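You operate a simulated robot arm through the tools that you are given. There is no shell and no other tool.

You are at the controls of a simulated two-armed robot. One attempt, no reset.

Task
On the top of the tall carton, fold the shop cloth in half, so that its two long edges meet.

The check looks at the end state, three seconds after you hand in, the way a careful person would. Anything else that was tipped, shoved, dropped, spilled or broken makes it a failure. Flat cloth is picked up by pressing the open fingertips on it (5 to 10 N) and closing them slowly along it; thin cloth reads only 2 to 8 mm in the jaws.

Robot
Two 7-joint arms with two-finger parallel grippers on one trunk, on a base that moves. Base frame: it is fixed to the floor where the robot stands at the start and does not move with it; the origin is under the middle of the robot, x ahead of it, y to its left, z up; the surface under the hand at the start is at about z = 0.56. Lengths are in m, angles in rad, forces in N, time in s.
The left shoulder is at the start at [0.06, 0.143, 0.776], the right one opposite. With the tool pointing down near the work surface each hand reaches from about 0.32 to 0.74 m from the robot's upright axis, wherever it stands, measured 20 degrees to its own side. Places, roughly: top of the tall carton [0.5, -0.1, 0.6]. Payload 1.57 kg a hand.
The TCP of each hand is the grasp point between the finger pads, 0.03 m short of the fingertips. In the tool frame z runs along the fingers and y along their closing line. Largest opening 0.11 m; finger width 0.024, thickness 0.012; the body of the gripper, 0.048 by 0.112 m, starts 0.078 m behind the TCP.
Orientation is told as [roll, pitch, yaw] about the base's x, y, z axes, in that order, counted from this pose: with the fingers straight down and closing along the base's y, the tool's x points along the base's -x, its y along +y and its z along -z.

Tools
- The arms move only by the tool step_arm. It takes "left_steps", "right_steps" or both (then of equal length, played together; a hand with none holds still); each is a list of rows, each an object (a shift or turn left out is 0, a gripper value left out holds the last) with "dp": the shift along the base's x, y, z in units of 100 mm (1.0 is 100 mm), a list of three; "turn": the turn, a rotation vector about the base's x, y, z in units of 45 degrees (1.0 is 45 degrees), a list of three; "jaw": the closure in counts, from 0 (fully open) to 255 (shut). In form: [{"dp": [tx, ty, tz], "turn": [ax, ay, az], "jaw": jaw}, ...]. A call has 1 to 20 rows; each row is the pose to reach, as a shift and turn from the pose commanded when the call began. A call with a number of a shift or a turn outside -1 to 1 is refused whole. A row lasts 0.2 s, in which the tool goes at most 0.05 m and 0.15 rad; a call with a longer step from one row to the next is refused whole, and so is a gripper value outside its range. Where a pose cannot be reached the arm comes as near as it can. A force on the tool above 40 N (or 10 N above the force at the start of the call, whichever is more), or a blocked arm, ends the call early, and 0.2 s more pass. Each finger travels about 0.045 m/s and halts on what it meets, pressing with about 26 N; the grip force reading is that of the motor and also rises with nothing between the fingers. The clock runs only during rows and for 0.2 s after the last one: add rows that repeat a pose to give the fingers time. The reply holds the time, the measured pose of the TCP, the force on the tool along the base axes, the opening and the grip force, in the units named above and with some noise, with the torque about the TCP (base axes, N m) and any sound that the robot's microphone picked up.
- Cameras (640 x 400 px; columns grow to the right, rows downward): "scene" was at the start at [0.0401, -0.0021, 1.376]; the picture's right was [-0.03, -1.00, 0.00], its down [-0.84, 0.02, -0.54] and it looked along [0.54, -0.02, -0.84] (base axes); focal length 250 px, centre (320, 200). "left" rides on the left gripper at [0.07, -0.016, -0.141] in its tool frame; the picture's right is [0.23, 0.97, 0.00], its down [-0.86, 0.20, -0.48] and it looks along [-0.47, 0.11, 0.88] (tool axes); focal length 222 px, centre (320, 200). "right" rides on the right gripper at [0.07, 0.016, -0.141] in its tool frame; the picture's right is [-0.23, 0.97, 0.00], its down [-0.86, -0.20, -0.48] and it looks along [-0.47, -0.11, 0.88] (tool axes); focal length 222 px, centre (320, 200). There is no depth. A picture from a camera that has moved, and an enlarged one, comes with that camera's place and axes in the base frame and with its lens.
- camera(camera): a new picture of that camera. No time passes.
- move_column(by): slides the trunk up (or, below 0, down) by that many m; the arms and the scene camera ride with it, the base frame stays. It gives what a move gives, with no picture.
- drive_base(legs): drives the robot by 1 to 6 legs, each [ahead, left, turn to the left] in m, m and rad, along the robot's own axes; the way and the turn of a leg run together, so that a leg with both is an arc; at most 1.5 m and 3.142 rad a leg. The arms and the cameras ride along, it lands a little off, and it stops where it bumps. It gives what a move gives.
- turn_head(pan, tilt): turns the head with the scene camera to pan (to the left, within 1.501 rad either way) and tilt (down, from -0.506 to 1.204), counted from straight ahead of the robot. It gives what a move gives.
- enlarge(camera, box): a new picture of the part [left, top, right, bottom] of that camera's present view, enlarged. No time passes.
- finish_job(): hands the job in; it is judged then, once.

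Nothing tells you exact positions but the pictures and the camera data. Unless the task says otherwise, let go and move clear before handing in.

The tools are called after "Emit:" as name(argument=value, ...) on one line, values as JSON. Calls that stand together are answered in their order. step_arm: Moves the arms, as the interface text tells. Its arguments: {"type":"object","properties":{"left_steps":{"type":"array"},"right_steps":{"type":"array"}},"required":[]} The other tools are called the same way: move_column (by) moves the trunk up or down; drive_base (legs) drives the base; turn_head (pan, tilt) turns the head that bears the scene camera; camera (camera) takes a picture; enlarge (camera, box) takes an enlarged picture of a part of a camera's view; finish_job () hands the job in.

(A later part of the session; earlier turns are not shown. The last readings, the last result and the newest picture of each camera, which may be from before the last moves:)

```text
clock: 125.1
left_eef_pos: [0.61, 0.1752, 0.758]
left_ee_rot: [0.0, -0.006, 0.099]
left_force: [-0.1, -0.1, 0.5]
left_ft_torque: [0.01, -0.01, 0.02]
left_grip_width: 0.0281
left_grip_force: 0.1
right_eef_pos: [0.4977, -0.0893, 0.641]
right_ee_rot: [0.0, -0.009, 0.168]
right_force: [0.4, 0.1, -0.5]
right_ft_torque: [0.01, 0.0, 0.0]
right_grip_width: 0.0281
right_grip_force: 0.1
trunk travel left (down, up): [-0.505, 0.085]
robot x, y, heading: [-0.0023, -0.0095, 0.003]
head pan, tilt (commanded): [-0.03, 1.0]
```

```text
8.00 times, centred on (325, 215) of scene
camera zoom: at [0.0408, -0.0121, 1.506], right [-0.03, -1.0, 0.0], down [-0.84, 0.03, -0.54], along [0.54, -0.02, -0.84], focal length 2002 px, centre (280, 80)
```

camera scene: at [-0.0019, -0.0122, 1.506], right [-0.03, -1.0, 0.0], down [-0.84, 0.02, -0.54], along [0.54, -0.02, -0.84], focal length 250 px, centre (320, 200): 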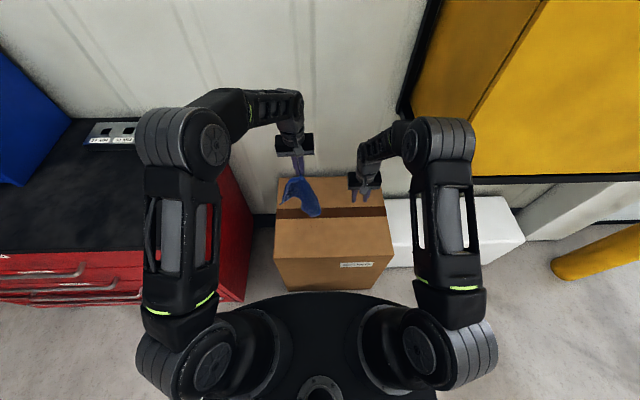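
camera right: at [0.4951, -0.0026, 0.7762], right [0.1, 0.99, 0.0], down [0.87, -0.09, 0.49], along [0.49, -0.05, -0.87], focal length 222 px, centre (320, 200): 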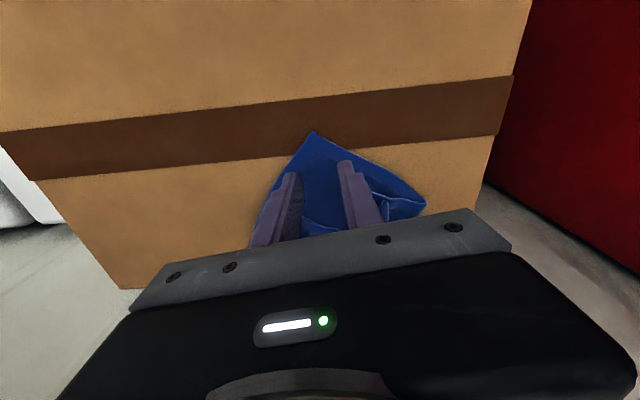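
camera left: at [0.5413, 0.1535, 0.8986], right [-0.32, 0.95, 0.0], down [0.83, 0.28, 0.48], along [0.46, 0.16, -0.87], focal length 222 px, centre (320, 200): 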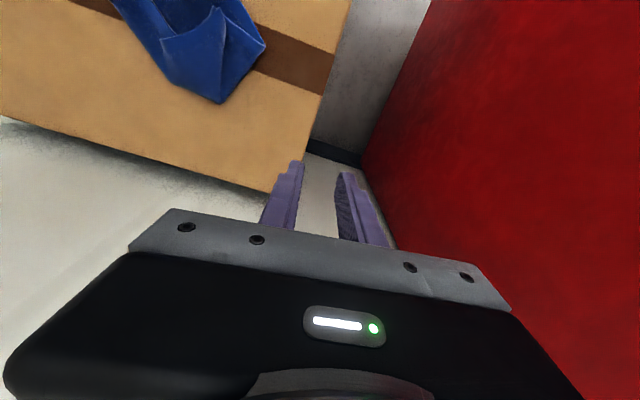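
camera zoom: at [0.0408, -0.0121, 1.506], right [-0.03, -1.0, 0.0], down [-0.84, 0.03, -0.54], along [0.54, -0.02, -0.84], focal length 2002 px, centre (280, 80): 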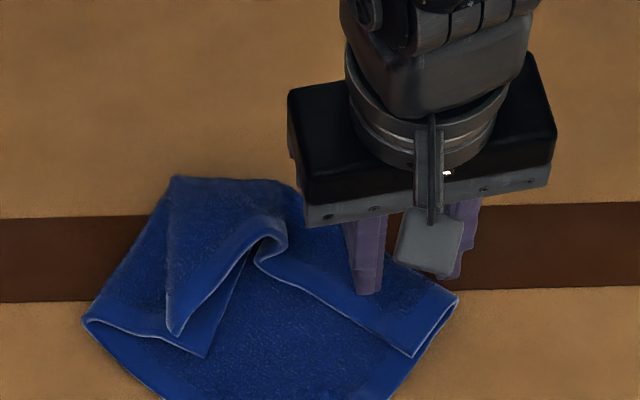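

Emit:
step_arm(right_steps=[{"dp": [0.03, 0.06, -0.15]}, {"dp": [0.03, 0.06, -0.28]}, {"dp": [0.03, 0.06, -0.37]}, {"dp": [0.03, 0.06, -0.42]}, {"dp": [0.03, 0.06, -0.45]}])

Emit:
enlarge(camera="right", box=[200, 60, 460, 230])

```text
clock: 126.3
left_eef_pos: [0.6093, 0.1757, 0.7578]
left_ee_rot: [-0.001, -0.007, 0.099]
left_force: [0.1, -0.1, 0.4]
left_ft_torque: [0.0, 0.02, 0.01]
left_grip_width: 0.0281
left_grip_force: 0.1
right_eef_pos: [0.4988, -0.0822, 0.595]
right_ee_rot: [0.001, -0.012, 0.168]
right_force: [-1.5, 0.8, 10.5]
right_ft_torque: [-0.04, 0.07, -0.01]
right_grip_width: 0.0279
right_grip_force: 0.0
trunk travel left (down, up): [-0.505, 0.085]
robot x, y, heading: [-0.0017, -0.0096, -0.002]
head pan, tilt (commanded): [-0.03, 1.0]
```

```text
2.35 times, centred on (330, 145) of right
camera zoom: at [0.425, -0.078, 0.736], right [0.06, 1.0, 0.0], down [0.87, -0.06, 0.49], along [0.49, -0.03, -0.87], focal length 523 px, centre (296, 329)
```

zoom: 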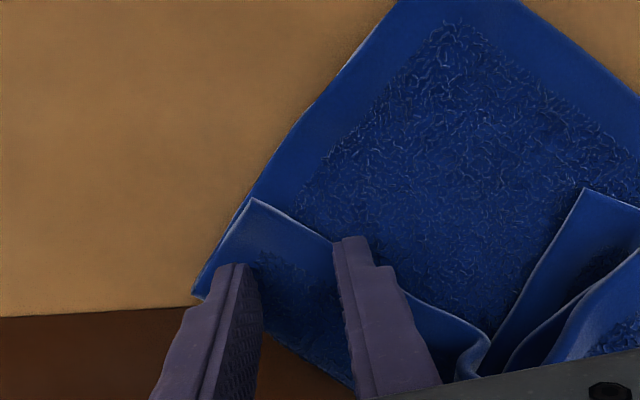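

Emit:
step_arm(right_steps=[{"dp": [0, 0, 0.003], "jaw": 194}, {"dp": [0, 0, 0.003], "jaw": 198}, {"dp": [0, 0, 0.003], "jaw": 202}, {"dp": [0, 0, 0.003], "jaw": 206}, {"dp": [0, 0, 0.003], "jaw": 210}, {"dp": [0, 0, 0.003], "jaw": 214}, {"dp": [0, 0, 0.003], "jaw": 218}, {"dp": [0, 0, 0.003], "jaw": 222}, {"dp": [0, 0, 0.003], "jaw": 226}])

Emit:
enlarge(camera="right", box=[200, 60, 460, 230])

```text
clock: 128.3
left_eef_pos: [0.6104, 0.1748, 0.7574]
left_ee_rot: [-0.001, -0.009, 0.1]
left_force: [-0.3, 0.7, -0.4]
left_ft_torque: [0.01, 0.0, 0.06]
left_grip_width: 0.0283
left_grip_force: 0.2
right_eef_pos: [0.4988, -0.0814, 0.5957]
right_ee_rot: [0.001, -0.012, 0.168]
right_force: [-0.4, -1.6, 12.2]
right_ft_torque: [-0.09, 0.0, -0.02]
right_grip_width: 0.0135
right_grip_force: 0.7
trunk travel left (down, up): [-0.505, 0.085]
robot x, y, heading: [-0.0017, -0.0104, 0.001]
head pan, tilt (commanded): [-0.03, 1.0]
```

```text
2.35 times, centred on (330, 145) of right
camera zoom: at [0.4244, -0.0775, 0.736], right [0.06, 1.0, 0.0], down [0.87, -0.05, 0.49], along [0.49, -0.03, -0.87], focal length 523 px, centre (296, 329)
```

zoom: 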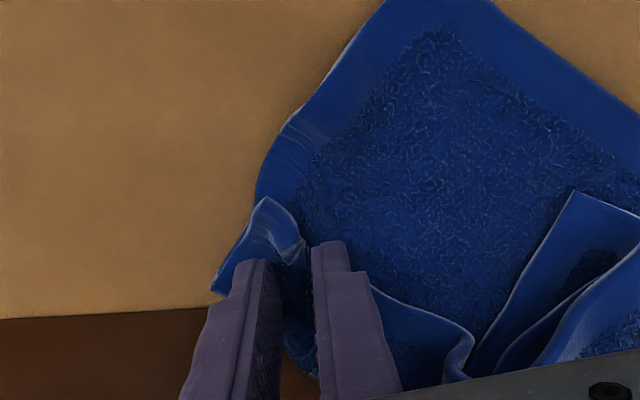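

Emit:
step_arm(right_steps=[{"dp": [0, 0, 0.01], "jaw": 230}, {"dp": [0, 0, 0.012], "jaw": 235}, {"dp": [0, 0, 0.012], "jaw": 240}, {"dp": [0, 0, 0.012], "jaw": 245}, {"dp": [0, 0, 0.012], "jaw": 250}, {"dp": [0, 0, 0.012], "jaw": 255}, {"dp": [0, 0, 0.012], "jaw": 255}, {"dp": [0, 0, 0.012], "jaw": 255}, {"dp": [0, 0, 0.1]}, {"dp": [0, 0, 0.25]}])

Emit:
camera(camera="right")

Emit:
enlarge(camera="scene", box=[285, 190, 365, 240])

```text
clock: 130.5
left_eef_pos: [0.6104, 0.1745, 0.7575]
left_ee_rot: [0.001, -0.007, 0.099]
left_force: [-0.7, 0.9, -0.4]
left_ft_torque: [0.02, 0.01, -0.04]
left_grip_width: 0.0281
left_grip_force: 0.0
right_eef_pos: [0.4979, -0.0825, 0.619]
right_ee_rot: [0.001, -0.008, 0.168]
right_force: [-0.8, 0.2, 0.1]
right_ft_torque: [-0.01, 0.04, 0.02]
right_grip_width: 0.0039
right_grip_force: 24.2
trunk travel left (down, up): [-0.505, 0.085]
robot x, y, heading: [0.001, -0.0116, -0.004]
head pan, tilt (commanded): [-0.03, 1.0]
```

```text
taken
camera right: at [0.4238, -0.0786, 0.7604], right [0.06, 1.0, 0.0], down [0.87, -0.05, 0.49], along [0.49, -0.03, -0.87], focal length 222 px, centre (320, 200)
```

right: 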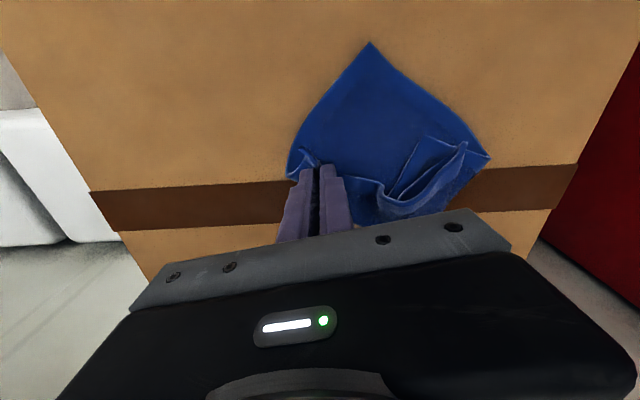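

```text
8.00 times, centred on (325, 215) of scene
camera zoom: at [0.0405, -0.0122, 1.5059], right [-0.03, -1.0, 0.0], down [-0.84, 0.03, -0.54], along [0.54, -0.02, -0.84], focal length 2002 px, centre (280, 80)
```

zoom: 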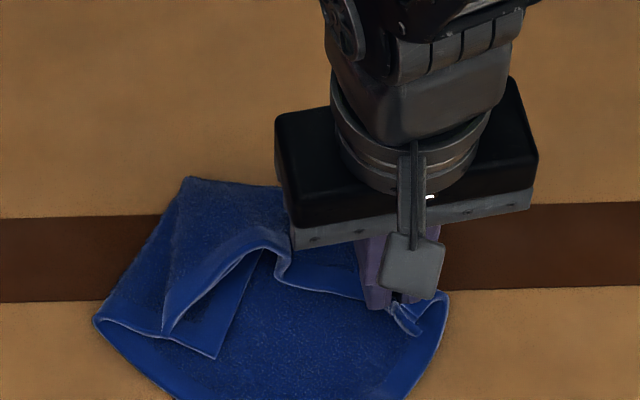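

P3 is held on its own (3.9 mm). I swing it out to the right where it belongs, which also makes room for the left hand to take P4, the other end of the same long edge.

Emit:
step_arm(right_steps=[{"dp": [0.05, -0.08, 0.12]}, {"dp": [0.12, -0.18, 0.2]}, {"dp": [0.2, -0.28, 0.2]}, {"dp": [0.28, -0.38, 0.15]}, {"dp": [0.34, -0.46, 0.05]}, {"dp": [0.38, -0.5, -0.02]}])

Emit:
enlarge(camera="scene", box=[280, 190, 344, 240])

Emit:
camera(camera="left")

Emit:
camera(camera="right")

```text
clock: 131.9
left_eef_pos: [0.61, 0.1753, 0.7569]
left_ee_rot: [0.0, -0.006, 0.099]
left_force: [-0.4, -0.2, 0.6]
left_ft_torque: [-0.01, 0.01, 0.0]
left_grip_width: 0.0283
left_grip_force: 0.1
right_eef_pos: [0.5372, -0.1332, 0.618]
right_ee_rot: [-0.001, -0.01, 0.17]
right_force: [0.0, 0.1, 0.5]
right_ft_torque: [0.03, 0.01, 0.02]
right_grip_width: 0.0039
right_grip_force: 24.7
trunk travel left (down, up): [-0.505, 0.085]
robot x, y, heading: [0.0007, -0.0117, 0.003]
head pan, tilt (commanded): [-0.03, 1.0]
```

```text
8.00 times, centred on (312, 215) of scene
camera zoom: at [0.0407, -0.0123, 1.506], right [-0.03, -1.0, 0.0], down [-0.84, 0.03, -0.54], along [0.54, -0.02, -0.84], focal length 2002 px, centre (384, 80)
```

zoom: 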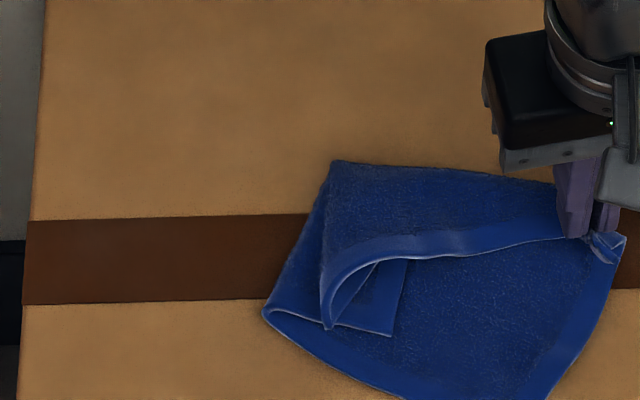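

```text
taken
camera left: at [0.5415, 0.1535, 0.8986], right [-0.32, 0.95, 0.0], down [0.83, 0.28, 0.48], along [0.46, 0.16, -0.87], focal length 222 px, centre (320, 200)
```

left: 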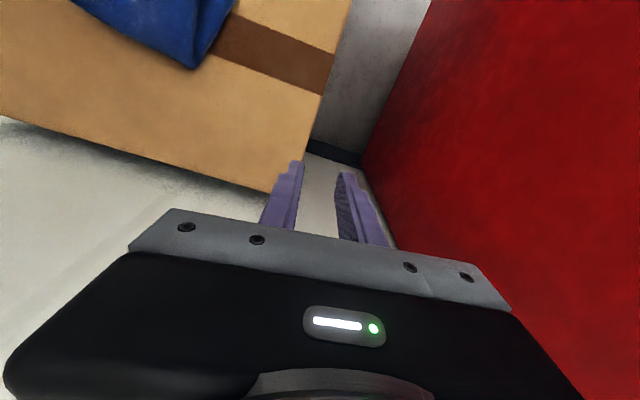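

```text
taken
camera right: at [0.4637, -0.129, 0.7592], right [0.06, 1.0, 0.0], down [0.87, -0.05, 0.49], along [0.49, -0.03, -0.87], focal length 222 px, centre (320, 200)
```

right: 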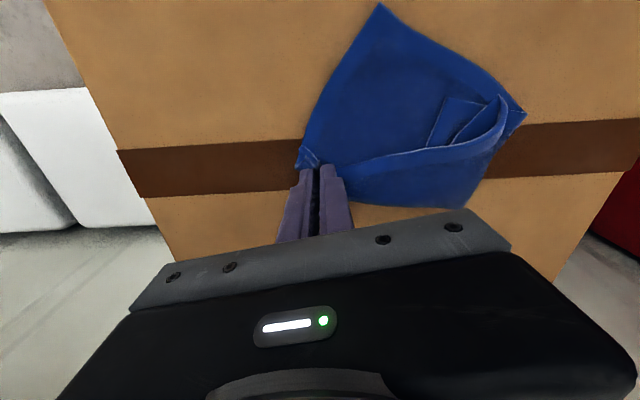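

Emit:
enlarge(camera="scene", box=[298, 198, 338, 230])

Emit:
enlarge(camera="right", box=[290, 0, 550, 220])

```text
12.50 times, centred on (318, 214) of scene
camera zoom: at [0.0407, -0.0123, 1.506], right [-0.03, -1.0, 0.0], down [-0.84, 0.03, -0.54], along [0.54, -0.02, -0.84], focal length 3129 px, centre (345, 25)
```

zoom: 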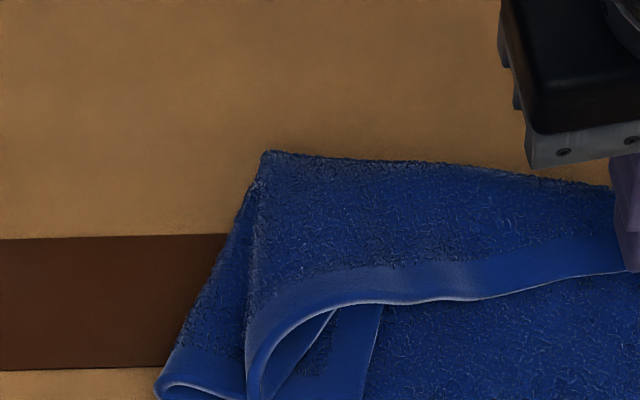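

```text
1.82 times, centred on (420, 110) of right
camera zoom: at [0.4637, -0.129, 0.7592], right [0.06, 1.0, 0.0], down [0.87, -0.05, 0.49], along [0.49, -0.03, -0.87], focal length 404 px, centre (138, 364)
```

zoom: 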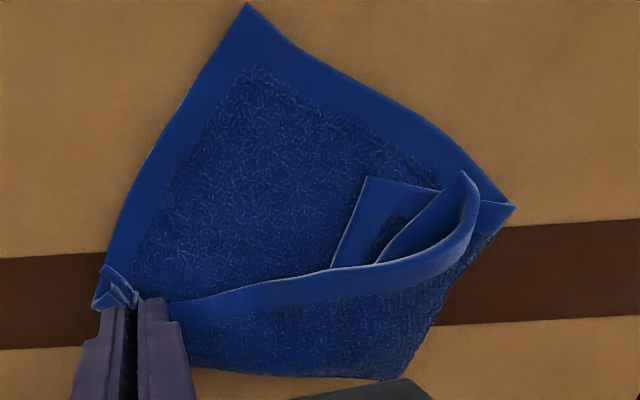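

Emit:
step_arm(right_steps=[{"dp": [0.02, -0.1, 0.02]}, {"dp": [0.04, -0.2, 0.02]}, {"dp": [0.06, -0.3, 0.0]}, {"dp": [0.08, -0.4, -0.05]}])

Emit:
enlarge(camera="scene", box=[290, 190, 354, 230])

Emit:
enlarge(camera="right", box=[290, 0, 590, 220])

```text
clock: 132.9
left_eef_pos: [0.6096, 0.1751, 0.7583]
left_ee_rot: [0.001, -0.006, 0.101]
left_force: [0.5, -0.3, -0.2]
left_ft_torque: [-0.01, 0.01, 0.01]
left_grip_width: 0.0283
left_grip_force: 0.0
right_eef_pos: [0.5463, -0.1723, 0.611]
right_ee_rot: [0.001, -0.01, 0.167]
right_force: [0.2, 0.0, 0.5]
right_ft_torque: [0.0, 0.0, -0.03]
right_grip_width: 0.0039
right_grip_force: 25.1
trunk travel left (down, up): [-0.505, 0.085]
robot x, y, heading: [-0.0004, -0.0101, 0.004]
head pan, tilt (commanded): [-0.03, 1.0]
```

```text
10.00 times, centred on (322, 210) of scene
camera zoom: at [0.0407, -0.0124, 1.506], right [-0.03, -1.0, 0.0], down [-0.84, 0.03, -0.54], along [0.54, -0.02, -0.84], focal length 2503 px, centre (300, 100)
```

zoom: 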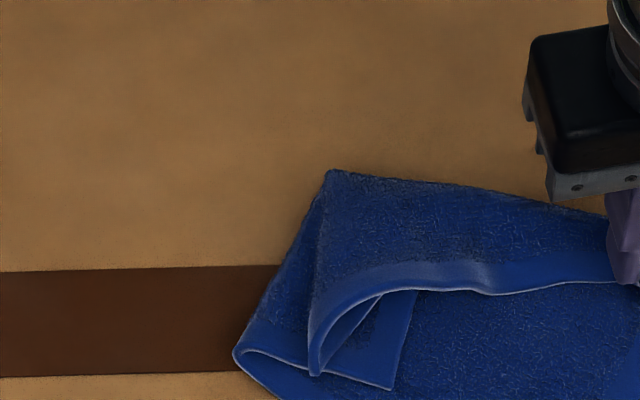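

```text
1.82 times, centred on (440, 110) of right
camera zoom: at [0.4726, -0.1685, 0.7523], right [0.06, 1.0, 0.0], down [0.87, -0.05, 0.49], along [0.49, -0.03, -0.87], focal length 404 px, centre (102, 364)
```

zoom: 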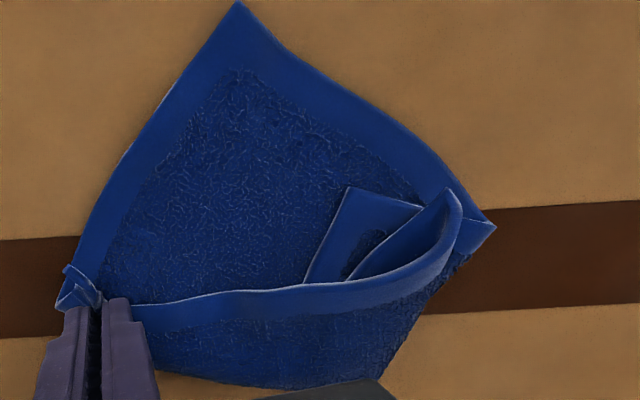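

The cloth slid slightly to the right and P4's tip now stands up at about (0.505, -0.033). I bring the left hand in to straddle that standing strip.

Emit:
step_arm(left_steps=[{"dp": [-0.2, -0.2, 0], "jaw": 175}, {"dp": [-0.4, -0.4, 0]}, {"dp": [-0.6, -0.6, 0]}, {"dp": [-0.75, -0.8, -0.05]}, {"dp": [-0.9, -1.0, -0.1]}])

Emit:
step_arm(left_steps=[{"dp": [0, -0.2, -0.1]}, {"dp": [0, -0.4, -0.2]}, {"dp": [0, -0.6, -0.35]}, {"dp": [0, -0.8, -0.5]}, {"dp": [0, -1.0, -0.7]}])

Emit:
step_arm(left_steps=[{"dp": [0, -0.08, -0.1]}, {"dp": [0, -0.08, -0.25]}])

Emit:
camera(camera="left")

Emit:
enlarge(camera="scene", box=[280, 185, 360, 235])

```text
clock: 134.1
left_eef_pos: [0.5183, 0.0755, 0.7488]
left_ee_rot: [0.0, -0.008, 0.1]
left_force: [-0.6, 0.4, 0.2]
left_ft_torque: [-0.01, 0.01, 0.0]
left_grip_width: 0.0342
left_grip_force: 0.1
right_eef_pos: [0.5466, -0.1716, 0.6108]
right_ee_rot: [-0.002, -0.011, 0.167]
right_force: [0.3, 0.5, 0.0]
right_ft_torque: [0.0, 0.01, -0.02]
right_grip_width: 0.0039
right_grip_force: 24.5
trunk travel left (down, up): [-0.505, 0.085]
robot x, y, heading: [0.0031, -0.0108, -0.004]
head pan, tilt (commanded): [-0.03, 1.0]
```

```text
clock: 135.3
left_eef_pos: [0.5177, -0.0253, 0.6778]
left_ee_rot: [0.0, -0.009, 0.099]
left_force: [-0.4, -0.8, -0.1]
left_ft_torque: [-0.01, -0.01, 0.01]
left_grip_width: 0.0347
left_grip_force: 0.0
right_eef_pos: [0.5471, -0.1726, 0.6115]
right_ee_rot: [0.001, -0.009, 0.167]
right_force: [0.5, -0.2, 0.2]
right_ft_torque: [0.01, 0.0, 0.0]
right_grip_width: 0.0036
right_grip_force: 24.3
trunk travel left (down, up): [-0.505, 0.085]
robot x, y, heading: [-0.0023, -0.0122, -0.002]
head pan, tilt (commanded): [-0.03, 1.0]
```

```text
clock: 135.9
left_eef_pos: [0.5197, -0.0334, 0.6539]
left_ee_rot: [0.001, -0.005, 0.098]
left_force: [0.5, 0.0, 0.2]
left_ft_torque: [0.02, -0.01, 0.04]
left_grip_width: 0.0346
left_grip_force: 0.1
right_eef_pos: [0.5462, -0.1721, 0.6126]
right_ee_rot: [0.001, -0.01, 0.168]
right_force: [-0.2, 0.4, 0.3]
right_ft_torque: [0.0, 0.03, 0.0]
right_grip_width: 0.0041
right_grip_force: 25.0
trunk travel left (down, up): [-0.505, 0.085]
robot x, y, heading: [0.0006, -0.0112, -0.001]
head pan, tilt (commanded): [-0.03, 1.0]
```

```text
taken
camera left: at [0.4506, -0.0552, 0.7949], right [-0.32, 0.95, 0.0], down [0.83, 0.28, 0.48], along [0.46, 0.16, -0.87], focal length 222 px, centre (320, 200)
```

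left: 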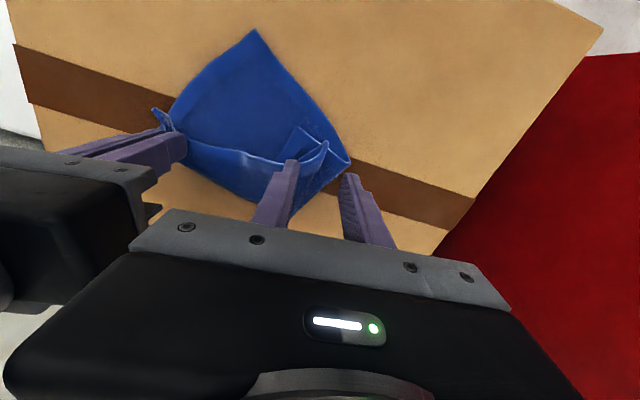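

```text
8.00 times, centred on (320, 210) of scene
camera zoom: at [0.0408, -0.0124, 1.506], right [-0.03, -1.0, 0.0], down [-0.84, 0.03, -0.54], along [0.54, -0.02, -0.84], focal length 2002 px, centre (320, 120)
```

zoom: 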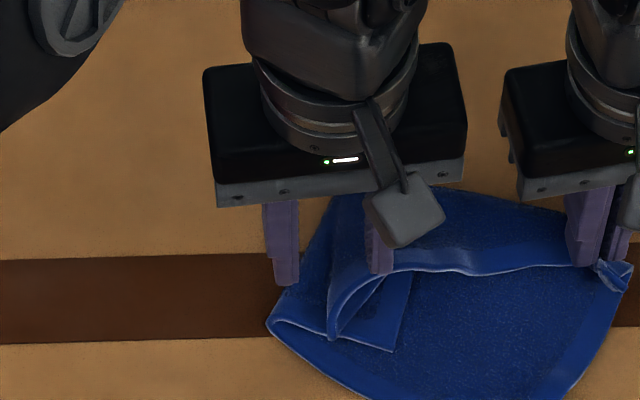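

Emit:
enlarge(camera="left", box=[220, 80, 420, 220])

```text
2.86 times, centred on (320, 150) of left
camera zoom: at [0.4506, -0.0552, 0.7949], right [-0.32, 0.95, 0.0], down [0.83, 0.28, 0.48], along [0.46, 0.16, -0.87], focal length 635 px, centre (320, 343)
```

zoom: 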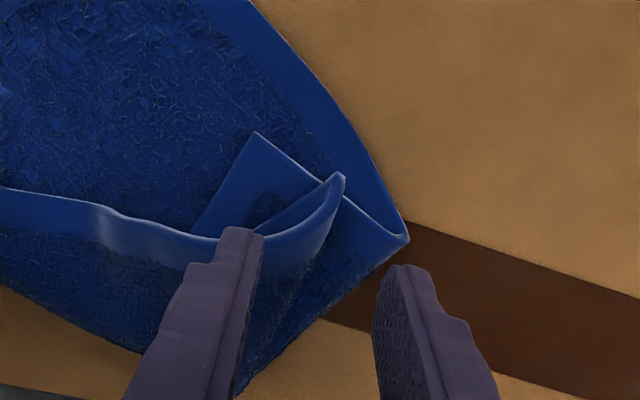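

Emit:
step_arm(left_steps=[{"dp": [-0.03, 0.01, -0.15]}, {"dp": [-0.05, 0.02, -0.3]}, {"dp": [-0.05, 0.02, -0.42]}, {"dp": [-0.05, 0.02, -0.5]}, {"dp": [-0.05, 0.02, -0.54]}])

Emit:
enlarge(camera="left", box=[220, 80, 420, 220])

Emit:
enlarge(camera="scene", box=[290, 195, 346, 235])

```text
clock: 137.1
left_eef_pos: [0.515, -0.0321, 0.5984]
left_ee_rot: [-0.001, -0.01, 0.1]
left_force: [-0.3, -0.5, 5.4]
left_ft_torque: [-0.11, -0.07, -0.04]
left_grip_width: 0.034
left_grip_force: 0.1
right_eef_pos: [0.5458, -0.1731, 0.612]
right_ee_rot: [0.0, -0.01, 0.167]
right_force: [-0.1, -0.2, 0.4]
right_ft_torque: [-0.04, 0.0, 0.04]
right_grip_width: 0.0038
right_grip_force: 24.9
trunk travel left (down, up): [-0.505, 0.085]
robot x, y, heading: [0.0019, -0.013, -0.004]
head pan, tilt (commanded): [-0.03, 1.0]
```

```text
2.86 times, centred on (320, 150) of left
camera zoom: at [0.4459, -0.0532, 0.7405], right [-0.32, 0.95, 0.0], down [0.83, 0.28, 0.49], along [0.46, 0.15, -0.87], focal length 635 px, centre (320, 343)
```

zoom: 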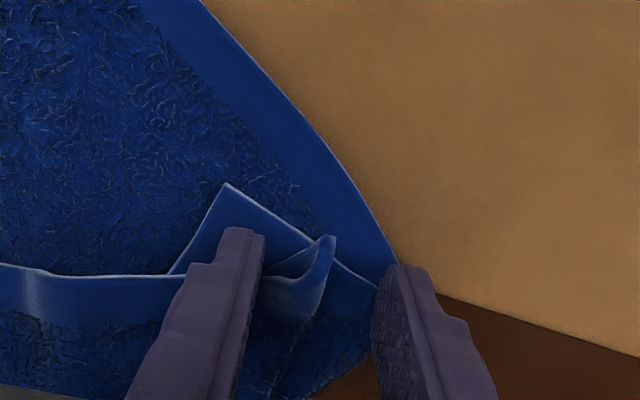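

```text
10.00 times, centred on (318, 215) of scene
camera zoom: at [0.0398, -0.0122, 1.5062], right [-0.03, -1.0, 0.0], down [-0.84, 0.03, -0.54], along [0.54, -0.02, -0.84], focal length 2503 px, centre (340, 50)
```

zoom: 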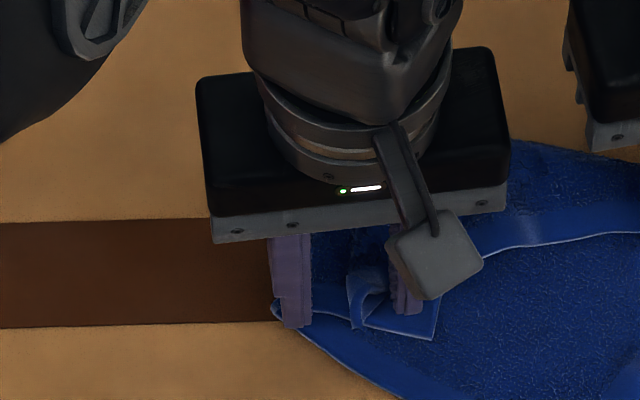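

The standing tip of P4 is right between the fingers. I ease up 2 mm so the layers beneath stay put, and close.

Emit:
step_arm(left_steps=[{"dp": [0, 0, 0.02]}, {"dp": [0, 0, 0.02], "jaw": 185}, {"dp": [0, 0, 0.02], "jaw": 195}, {"dp": [0, 0, 0.02], "jaw": 205}, {"dp": [0, 0, 0.02], "jaw": 213}, {"dp": [0, 0, 0.02], "jaw": 220}, {"dp": [0, 0, 0.02], "jaw": 227}, {"dp": [0, 0, 0.02], "jaw": 234}, {"dp": [0, 0, 0.02], "jaw": 241}, {"dp": [0, 0, 0.02], "jaw": 248}, {"dp": [0, 0, 0.02], "jaw": 255}, {"dp": [0, 0, 0.02], "jaw": 255}, {"dp": [0, 0, 0.02], "jaw": 255}])

Emit:
enlarge(camera="left", box=[220, 80, 420, 220])

```text
clock: 139.9
left_eef_pos: [0.515, -0.0305, 0.5992]
left_ee_rot: [0.001, -0.006, 0.1]
left_force: [0.3, -1.1, 3.5]
left_ft_torque: [-0.06, -0.04, -0.02]
left_grip_width: 0.0065
left_grip_force: 26.4
right_eef_pos: [0.5457, -0.1715, 0.6126]
right_ee_rot: [0.002, -0.011, 0.167]
right_force: [-1.0, 1.2, -0.4]
right_ft_torque: [0.01, -0.01, -0.02]
right_grip_width: 0.0041
right_grip_force: 24.8
trunk travel left (down, up): [-0.505, 0.085]
robot x, y, heading: [-0.0036, -0.0079, -0.003]
head pan, tilt (commanded): [-0.03, 1.0]
```

```text
2.86 times, centred on (320, 150) of left
camera zoom: at [0.4462, -0.0531, 0.7416], right [-0.32, 0.95, 0.0], down [0.83, 0.28, 0.48], along [0.46, 0.16, -0.87], focal length 635 px, centre (320, 343)
```

zoom: 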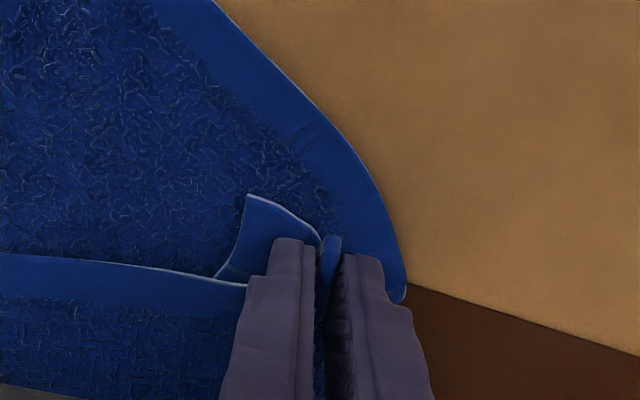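

Emit:
step_arm(left_steps=[{"dp": [0, 0, 0.1]}, {"dp": [0, 0, 0.25]}, {"dp": [0, 0, 0.4]}])

Emit:
enlarge(camera="left", box=[200, 60, 440, 220])

Emit:
enlarge(camera="right", box=[290, 0, 590, 220])

Emit:
enlarge(camera="scene", box=[285, 190, 349, 235])

```text
clock: 140.7
left_eef_pos: [0.5157, -0.0319, 0.6403]
left_ee_rot: [0.001, -0.006, 0.1]
left_force: [0.2, -0.6, 0.0]
left_ft_torque: [-0.01, -0.03, -0.03]
left_grip_width: 0.0063
left_grip_force: 26.0
right_eef_pos: [0.5467, -0.1718, 0.612]
right_ee_rot: [0.001, -0.009, 0.167]
right_force: [0.5, 0.4, -0.2]
right_ft_torque: [0.05, -0.03, 0.04]
right_grip_width: 0.0039
right_grip_force: 24.3
trunk travel left (down, up): [-0.505, 0.085]
robot x, y, heading: [-0.0019, -0.006, -0.005]
head pan, tilt (commanded): [-0.03, 1.0]
```

```text
2.50 times, centred on (320, 140) of left
camera zoom: at [0.4459, -0.0544, 0.7825], right [-0.32, 0.95, 0.0], down [0.83, 0.28, 0.48], along [0.46, 0.16, -0.87], focal length 555 px, centre (320, 350)
```

zoom: 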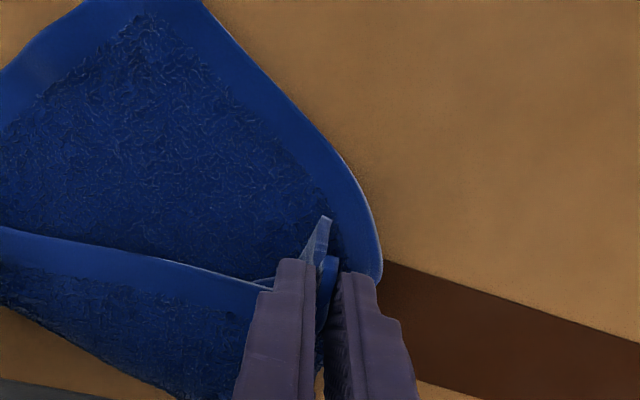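

```text
1.82 times, centred on (440, 110) of right
camera zoom: at [0.4725, -0.1683, 0.7524], right [0.06, 1.0, 0.0], down [0.87, -0.05, 0.49], along [0.49, -0.03, -0.87], focal length 404 px, centre (102, 364)
```

zoom: 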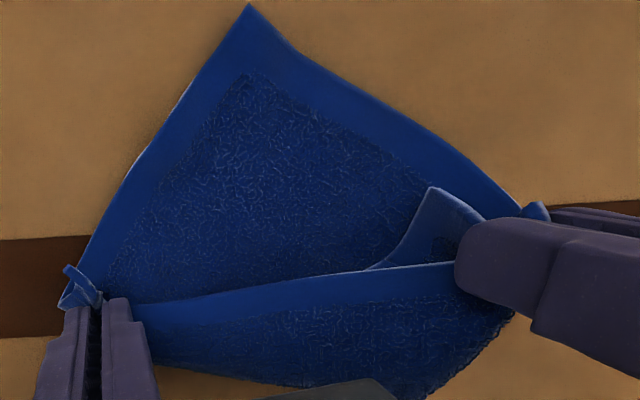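

```text
8.89 times, centred on (317, 212) of scene
camera zoom: at [0.0404, -0.0123, 1.5059], right [-0.03, -1.0, 0.0], down [-0.84, 0.03, -0.54], along [0.54, -0.02, -0.84], focal length 2225 px, centre (347, 89)
```

zoom: 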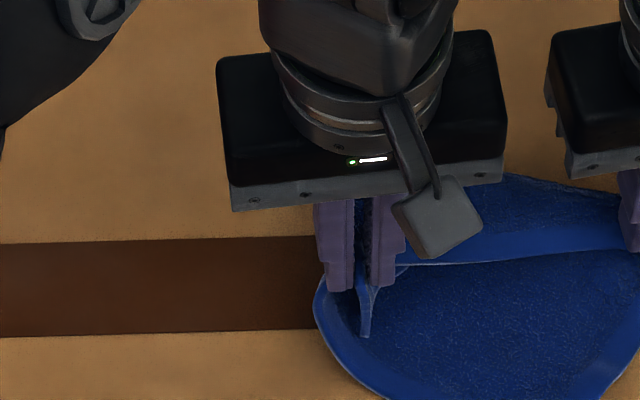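

The left jaws have caught both P1 and P4 together (the two ends of one short edge), while the right holds P3. That suits a half fold: I can hang the cloth, set P2 down near me, lay the lower half away from me, then bring the held edge back on top. First I lift both hands.

Emit:
step_arm(left_steps=[{"dp": [0, 0, 0.15]}, {"dp": [0, 0, 0.3]}, {"dp": [0, 0, 0.45]}, {"dp": [0, 0, 0.6]}, {"dp": [0, 0, 0.75]}], right_steps=[{"dp": [0, 0, 0.2]}, {"dp": [0, 0, 0.4]}, {"dp": [0, 0, 0.6]}, {"dp": [0, 0, 0.8]}, {"dp": [0, 0, 1.0]}])

Emit:
step_arm(left_steps=[{"dp": [-0.03, 0.05, 0.2]}, {"dp": [-0.06, 0.1, 0.4]}, {"dp": [-0.09, 0.15, 0.6]}, {"dp": [-0.12, 0.2, 0.8]}, {"dp": [-0.16, 0.25, 0.85]}, {"dp": [-0.16, 0.3, 0.85]}], right_steps=[{"dp": [-0.08, 0.05, 0.2], "turn": [0, 0, -0.04]}, {"dp": [-0.16, 0.1, 0.4], "turn": [0, 0, -0.08]}, {"dp": [-0.24, 0.15, 0.6], "turn": [0, 0, -0.12]}, {"dp": [-0.32, 0.2, 0.8], "turn": [0, 0, -0.16]}, {"dp": [-0.42, 0.25, 0.88], "turn": [0, 0, -0.2]}, {"dp": [-0.47, 0.28, 0.88], "turn": [0, 0, -0.21]}])

Emit:
enlarge(camera="scene", box=[270, 160, 400, 245])

Emit:
camera(camera="left")

Emit:
camera(camera="right")

```text
clock: 141.9
left_eef_pos: [0.5147, -0.0315, 0.7147]
left_ee_rot: [0.002, -0.007, 0.099]
left_force: [-0.6, -0.3, -0.1]
left_ft_torque: [0.04, 0.03, -0.02]
left_grip_width: 0.0066
left_grip_force: 25.7
right_eef_pos: [0.5446, -0.1735, 0.7122]
right_ee_rot: [0.0, -0.011, 0.167]
right_force: [-0.6, -0.2, -0.1]
right_ft_torque: [0.02, 0.0, 0.01]
right_grip_width: 0.004
right_grip_force: 24.5
trunk travel left (down, up): [-0.505, 0.085]
robot x, y, heading: [0.0013, -0.0094, 0.001]
head pan, tilt (commanded): [-0.03, 1.0]
```

```text
clock: 143.3
left_eef_pos: [0.4979, -0.0042, 0.8017]
left_ee_rot: [0.001, -0.007, 0.098]
left_force: [0.1, 0.5, -0.5]
left_ft_torque: [0.04, -0.01, -0.03]
left_grip_width: 0.0063
left_grip_force: 26.3
right_eef_pos: [0.4985, -0.1424, 0.7998]
right_ee_rot: [0.0, -0.009, 0.001]
right_force: [0.5, 0.6, -0.8]
right_ft_torque: [0.01, -0.02, 0.05]
right_grip_width: 0.0039
right_grip_force: 24.4
trunk travel left (down, up): [-0.505, 0.085]
robot x, y, heading: [0.0036, -0.0084, 0.004]
head pan, tilt (commanded): [-0.03, 1.0]
```

```text
4.71 times, centred on (335, 202) of scene
camera zoom: at [0.0406, -0.0121, 1.506], right [-0.03, -1.0, 0.0], down [-0.84, 0.03, -0.54], along [0.54, -0.02, -0.84], focal length 1178 px, centre (249, 188)
```

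zoom: 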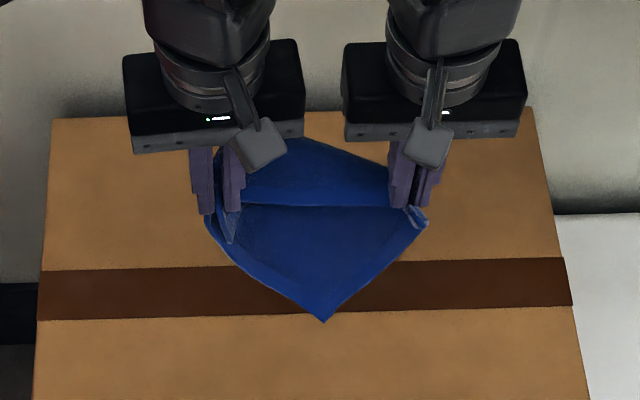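

```text
taken
camera left: at [0.4292, -0.0256, 0.9421], right [-0.32, 0.95, 0.0], down [0.83, 0.28, 0.48], along [0.46, 0.16, -0.87], focal length 222 px, centre (320, 200)
```

left: 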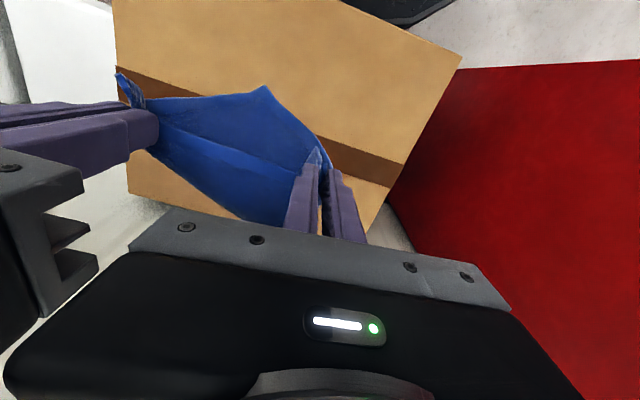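

```text
taken
camera right: at [0.4268, -0.1274, 0.9407], right [0.22, 0.97, 0.0], down [0.85, -0.2, 0.49], along [0.48, -0.11, -0.87], focal length 222 px, centre (320, 200)
```

right: 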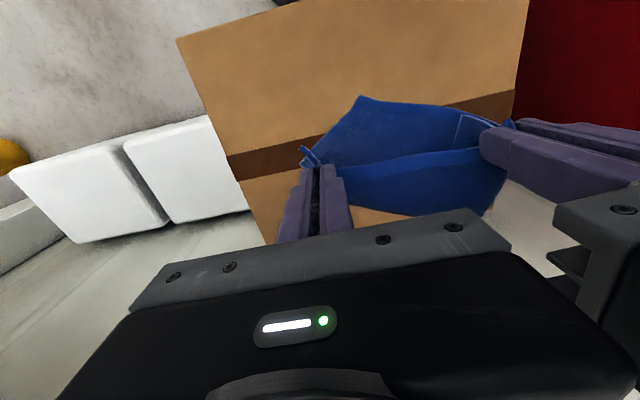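

Emit:
enlarge(camera="scene", box=[305, 180, 381, 232])

Emit:
enlarge(camera="left", box=[100, 50, 360, 230])

Emit:
enlarge(camera="right", box=[280, 70, 560, 240])

```text
7.69 times, centred on (343, 206) of scene
camera zoom: at [0.0406, -0.0121, 1.506], right [-0.03, -1.0, 0.0], down [-0.84, 0.03, -0.54], along [0.54, -0.02, -0.84], focal length 1926 px, centre (143, 154)
```

zoom: 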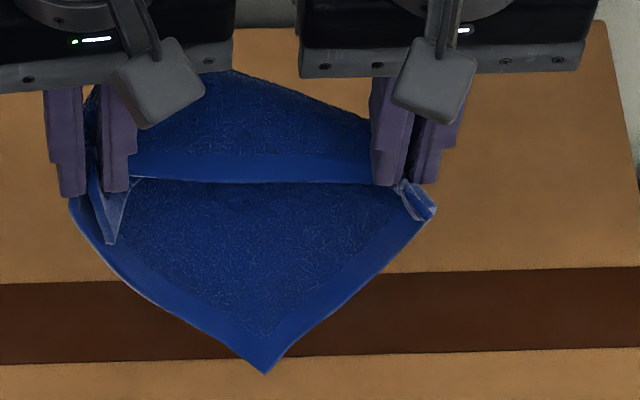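

```text
2.22 times, centred on (230, 140) of left
camera zoom: at [0.4292, -0.0256, 0.9421], right [-0.32, 0.95, 0.0], down [0.83, 0.28, 0.48], along [0.46, 0.16, -0.87], focal length 494 px, centre (520, 333)
```

zoom: 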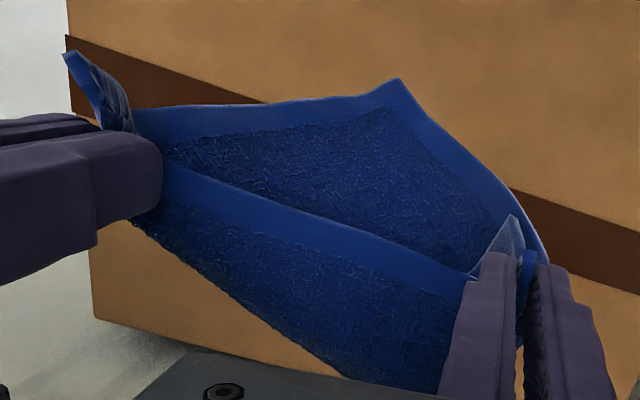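

```text
2.29 times, centred on (420, 155) of right
camera zoom: at [0.4268, -0.1274, 0.9407], right [0.22, 0.97, 0.0], down [0.85, -0.2, 0.49], along [0.48, -0.11, -0.87], focal length 508 px, centre (91, 303)
```

zoom: 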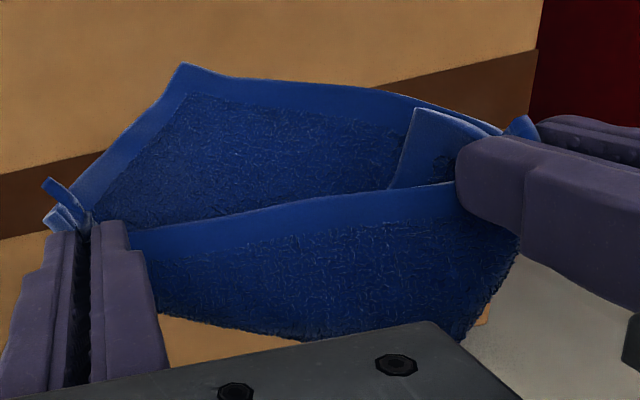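

The cloth hangs as a neat pocket: the far half behind, the near half in front with P2 dangling lowest. I lower until P2 rests on the carton, moving slightly forward.

Emit:
step_arm(left_steps=[{"dp": [0, 0, -0.15]}, {"dp": [0, 0, -0.3]}, {"dp": [0, 0, -0.45]}, {"dp": [0, 0, -0.58]}, {"dp": [0.1, 0.08, -0.66]}, {"dp": [0.2, 0.18, -0.74]}, {"dp": [0.3, 0.3, -0.82]}], right_steps=[{"dp": [0, 0, -0.15]}, {"dp": [0, 0, -0.3]}, {"dp": [0, 0, -0.45]}, {"dp": [0, 0, -0.58]}, {"dp": [0.1, 0.08, -0.66]}, {"dp": [0.2, 0.18, -0.74]}, {"dp": [0.3, 0.3, -0.82]}])

Emit:
enlarge(camera="scene", box=[285, 170, 385, 235])

Emit:
enlarge(camera="right", box=[260, 30, 580, 240])

Emit:
enlarge(camera="left", box=[60, 20, 380, 240])

```text
clock: 144.9
left_eef_pos: [0.5303, 0.0278, 0.7188]
left_ee_rot: [0.001, -0.008, 0.099]
left_force: [0.2, 0.1, -0.3]
left_ft_torque: [0.04, 0.0, -0.02]
left_grip_width: 0.0067
left_grip_force: 26.1
right_eef_pos: [0.5287, -0.1124, 0.7179]
right_ee_rot: [-0.001, -0.01, 0.003]
right_force: [-0.1, -0.1, 0.0]
right_ft_torque: [-0.01, 0.03, 0.06]
right_grip_width: 0.0037
right_grip_force: 24.2
trunk travel left (down, up): [-0.505, 0.085]
robot x, y, heading: [-0.0018, -0.011, -0.003]
head pan, tilt (commanded): [-0.03, 1.0]
```

```text
6.15 times, centred on (335, 202) of scene
camera zoom: at [0.0411, -0.012, 1.506], right [-0.03, -1.0, 0.0], down [-0.84, 0.03, -0.54], along [0.54, -0.02, -0.84], focal length 1540 px, centre (228, 185)
```

zoom: 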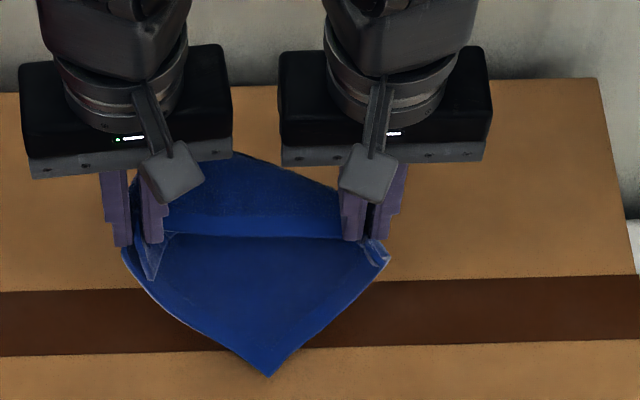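

```text
1.90 times, centred on (420, 135) of right
camera zoom: at [0.4561, -0.0958, 0.8596], right [0.22, 0.97, 0.0], down [0.85, -0.2, 0.49], along [0.47, -0.11, -0.87], focal length 423 px, centre (130, 324)
```

zoom: 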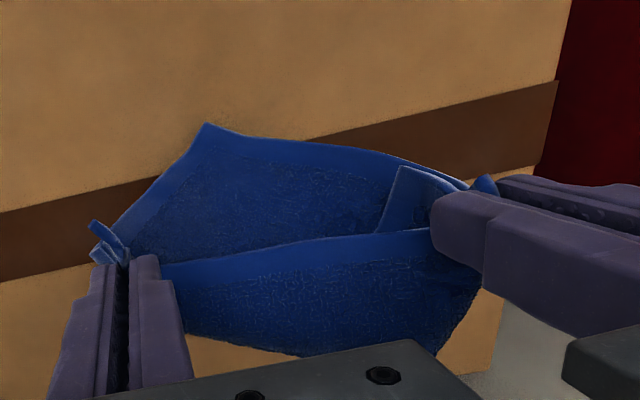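

```text
1.82 times, centred on (220, 130) of left
camera zoom: at [0.461, 0.006, 0.8597], right [-0.32, 0.95, 0.0], down [0.83, 0.28, 0.48], along [0.46, 0.15, -0.87], focal length 404 px, centre (502, 327)
```

zoom: 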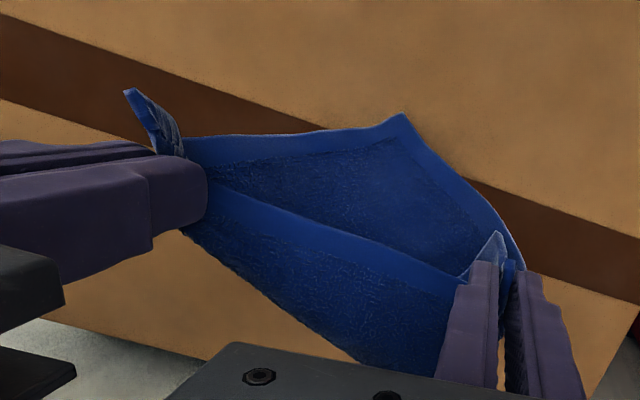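

P2 is just above the surface. I shift everything 5 cm to the right first so the finished fold stays well on the carton, then lower to land P2.

Emit:
step_arm(left_steps=[{"dp": [-0.02, -0.12, 0.02]}, {"dp": [-0.04, -0.25, 0.02]}, {"dp": [-0.06, -0.38, 0.02]}, {"dp": [-0.08, -0.5, 0.02]}, {"dp": [-0.08, -0.5, 0]}, {"dp": [-0.08, -0.5, -0.15]}, {"dp": [-0.05, -0.5, -0.28]}, {"dp": [0, -0.5, -0.38]}], right_steps=[{"dp": [-0.02, -0.12, 0.02]}, {"dp": [-0.04, -0.25, 0.02]}, {"dp": [-0.06, -0.38, 0.02]}, {"dp": [-0.08, -0.5, 0.02]}, {"dp": [-0.08, -0.5, 0]}, {"dp": [-0.08, -0.5, -0.15]}, {"dp": [-0.05, -0.5, -0.28]}, {"dp": [0, -0.5, -0.38]}])

Emit:
enlarge(camera="scene", box=[285, 170, 385, 235])

Emit:
enlarge(camera="left", box=[60, 20, 380, 240])

```text
clock: 146.7
left_eef_pos: [0.5305, -0.0213, 0.68]
left_ee_rot: [-0.001, -0.007, 0.1]
left_force: [0.1, 0.4, 0.2]
left_ft_torque: [0.03, 0.01, 0.01]
left_grip_width: 0.0064
left_grip_force: 26.2
right_eef_pos: [0.5293, -0.1624, 0.6818]
right_ee_rot: [-0.001, -0.009, 0.004]
right_force: [0.8, 0.5, 0.5]
right_ft_torque: [0.04, 0.02, 0.05]
right_grip_width: 0.0037
right_grip_force: 24.6
trunk travel left (down, up): [-0.505, 0.085]
robot x, y, heading: [0.0033, -0.0108, -0.001]
head pan, tilt (commanded): [-0.03, 1.0]
```

```text
6.15 times, centred on (335, 202) of scene
camera zoom: at [0.0409, -0.0124, 1.506], right [-0.03, -1.0, 0.0], down [-0.84, 0.03, -0.54], along [0.54, -0.02, -0.84], focal length 1540 px, centre (228, 185)
```

zoom: 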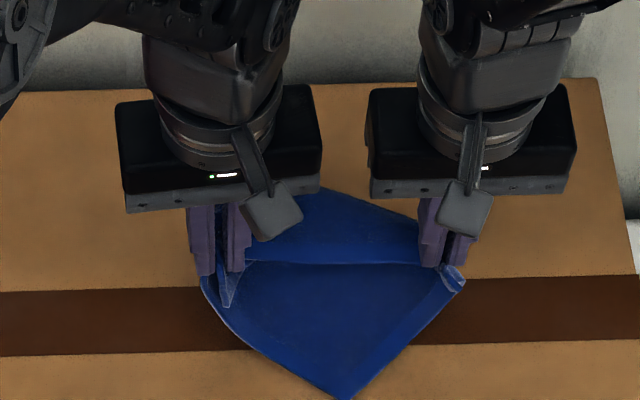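

```text
1.82 times, centred on (220, 130) of left
camera zoom: at [0.4607, -0.0439, 0.8217], right [-0.32, 0.95, 0.0], down [0.83, 0.28, 0.48], along [0.46, 0.15, -0.87], focal length 404 px, centre (502, 327)
```

zoom: 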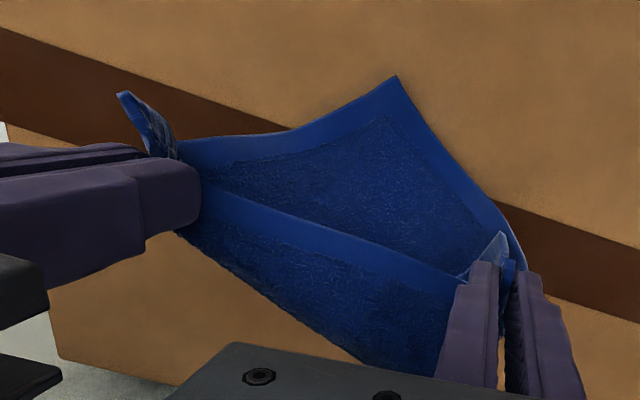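

P2 is resting on the carton at (0.466, -0.104). Now I shift both hands left so the lower long edge straightens out from P2.

Emit:
step_arm(left_steps=[{"dp": [0.03, 0.1, -0.03]}, {"dp": [0.06, 0.2, -0.06]}, {"dp": [0.09, 0.3, -0.09]}, {"dp": [0.12, 0.4, -0.12]}, {"dp": [0.16, 0.5, -0.14]}, {"dp": [0.2, 0.6, -0.16]}], right_steps=[{"dp": [0.03, 0.1, -0.03]}, {"dp": [0.06, 0.2, -0.06]}, {"dp": [0.09, 0.3, -0.09]}, {"dp": [0.12, 0.4, -0.12]}, {"dp": [0.16, 0.5, -0.14]}, {"dp": [0.2, 0.6, -0.16]}])

Emit:
enlarge(camera="scene", box=[285, 170, 385, 240])

Emit:
enlarge(camera="left", box=[60, 0, 400, 240])

Emit:
enlarge(camera="right", box=[260, 30, 580, 240])

```text
clock: 148.1
left_eef_pos: [0.5486, 0.0368, 0.6649]
left_ee_rot: [0.0, -0.007, 0.1]
left_force: [-0.1, -0.4, -0.2]
left_ft_torque: [0.0, 0.01, -0.04]
left_grip_width: 0.0065
left_grip_force: 25.8
right_eef_pos: [0.5488, -0.1053, 0.6646]
right_ee_rot: [0.001, -0.011, 0.002]
right_force: [-0.8, 0.3, -0.1]
right_ft_torque: [0.01, -0.01, 0.09]
right_grip_width: 0.0039
right_grip_force: 25.4
trunk travel left (down, up): [-0.505, 0.085]
robot x, y, heading: [-0.0015, -0.0109, 0.004]
head pan, tilt (commanded): [-0.03, 1.0]
```

```text
5.71 times, centred on (335, 205) of scene
camera zoom: at [0.0408, -0.012, 1.506], right [-0.03, -1.0, 0.0], down [-0.84, 0.03, -0.54], along [0.54, -0.02, -0.84], focal length 1430 px, centre (234, 171)
```

zoom: 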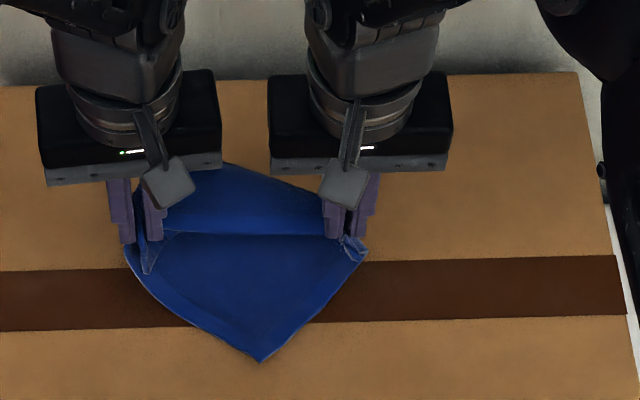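

```text
1.67 times, centred on (230, 120) of left
camera zoom: at [0.4807, 0.0157, 0.806], right [-0.32, 0.95, 0.0], down [0.83, 0.28, 0.48], along [0.46, 0.16, -0.87], focal length 370 px, centre (470, 333)
```

zoom: 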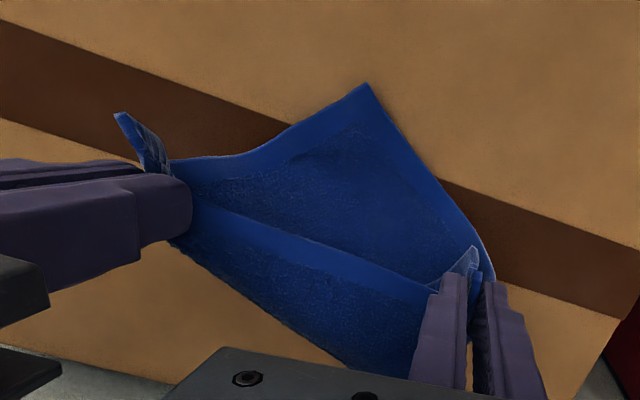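

```text
1.90 times, centred on (420, 135) of right
camera zoom: at [0.4762, -0.0897, 0.8054], right [0.23, 0.97, 0.0], down [0.85, -0.2, 0.49], along [0.48, -0.11, -0.87], focal length 423 px, centre (130, 324)
```

zoom: 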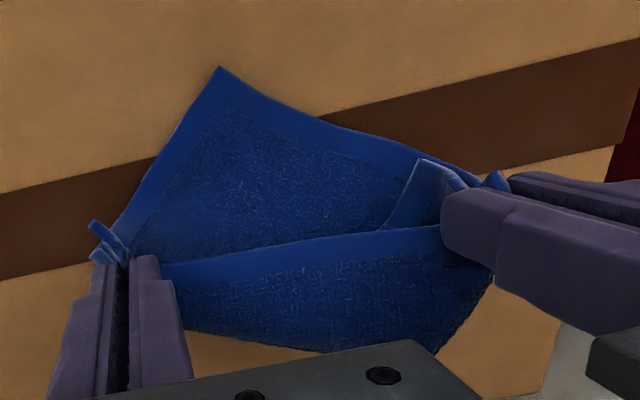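

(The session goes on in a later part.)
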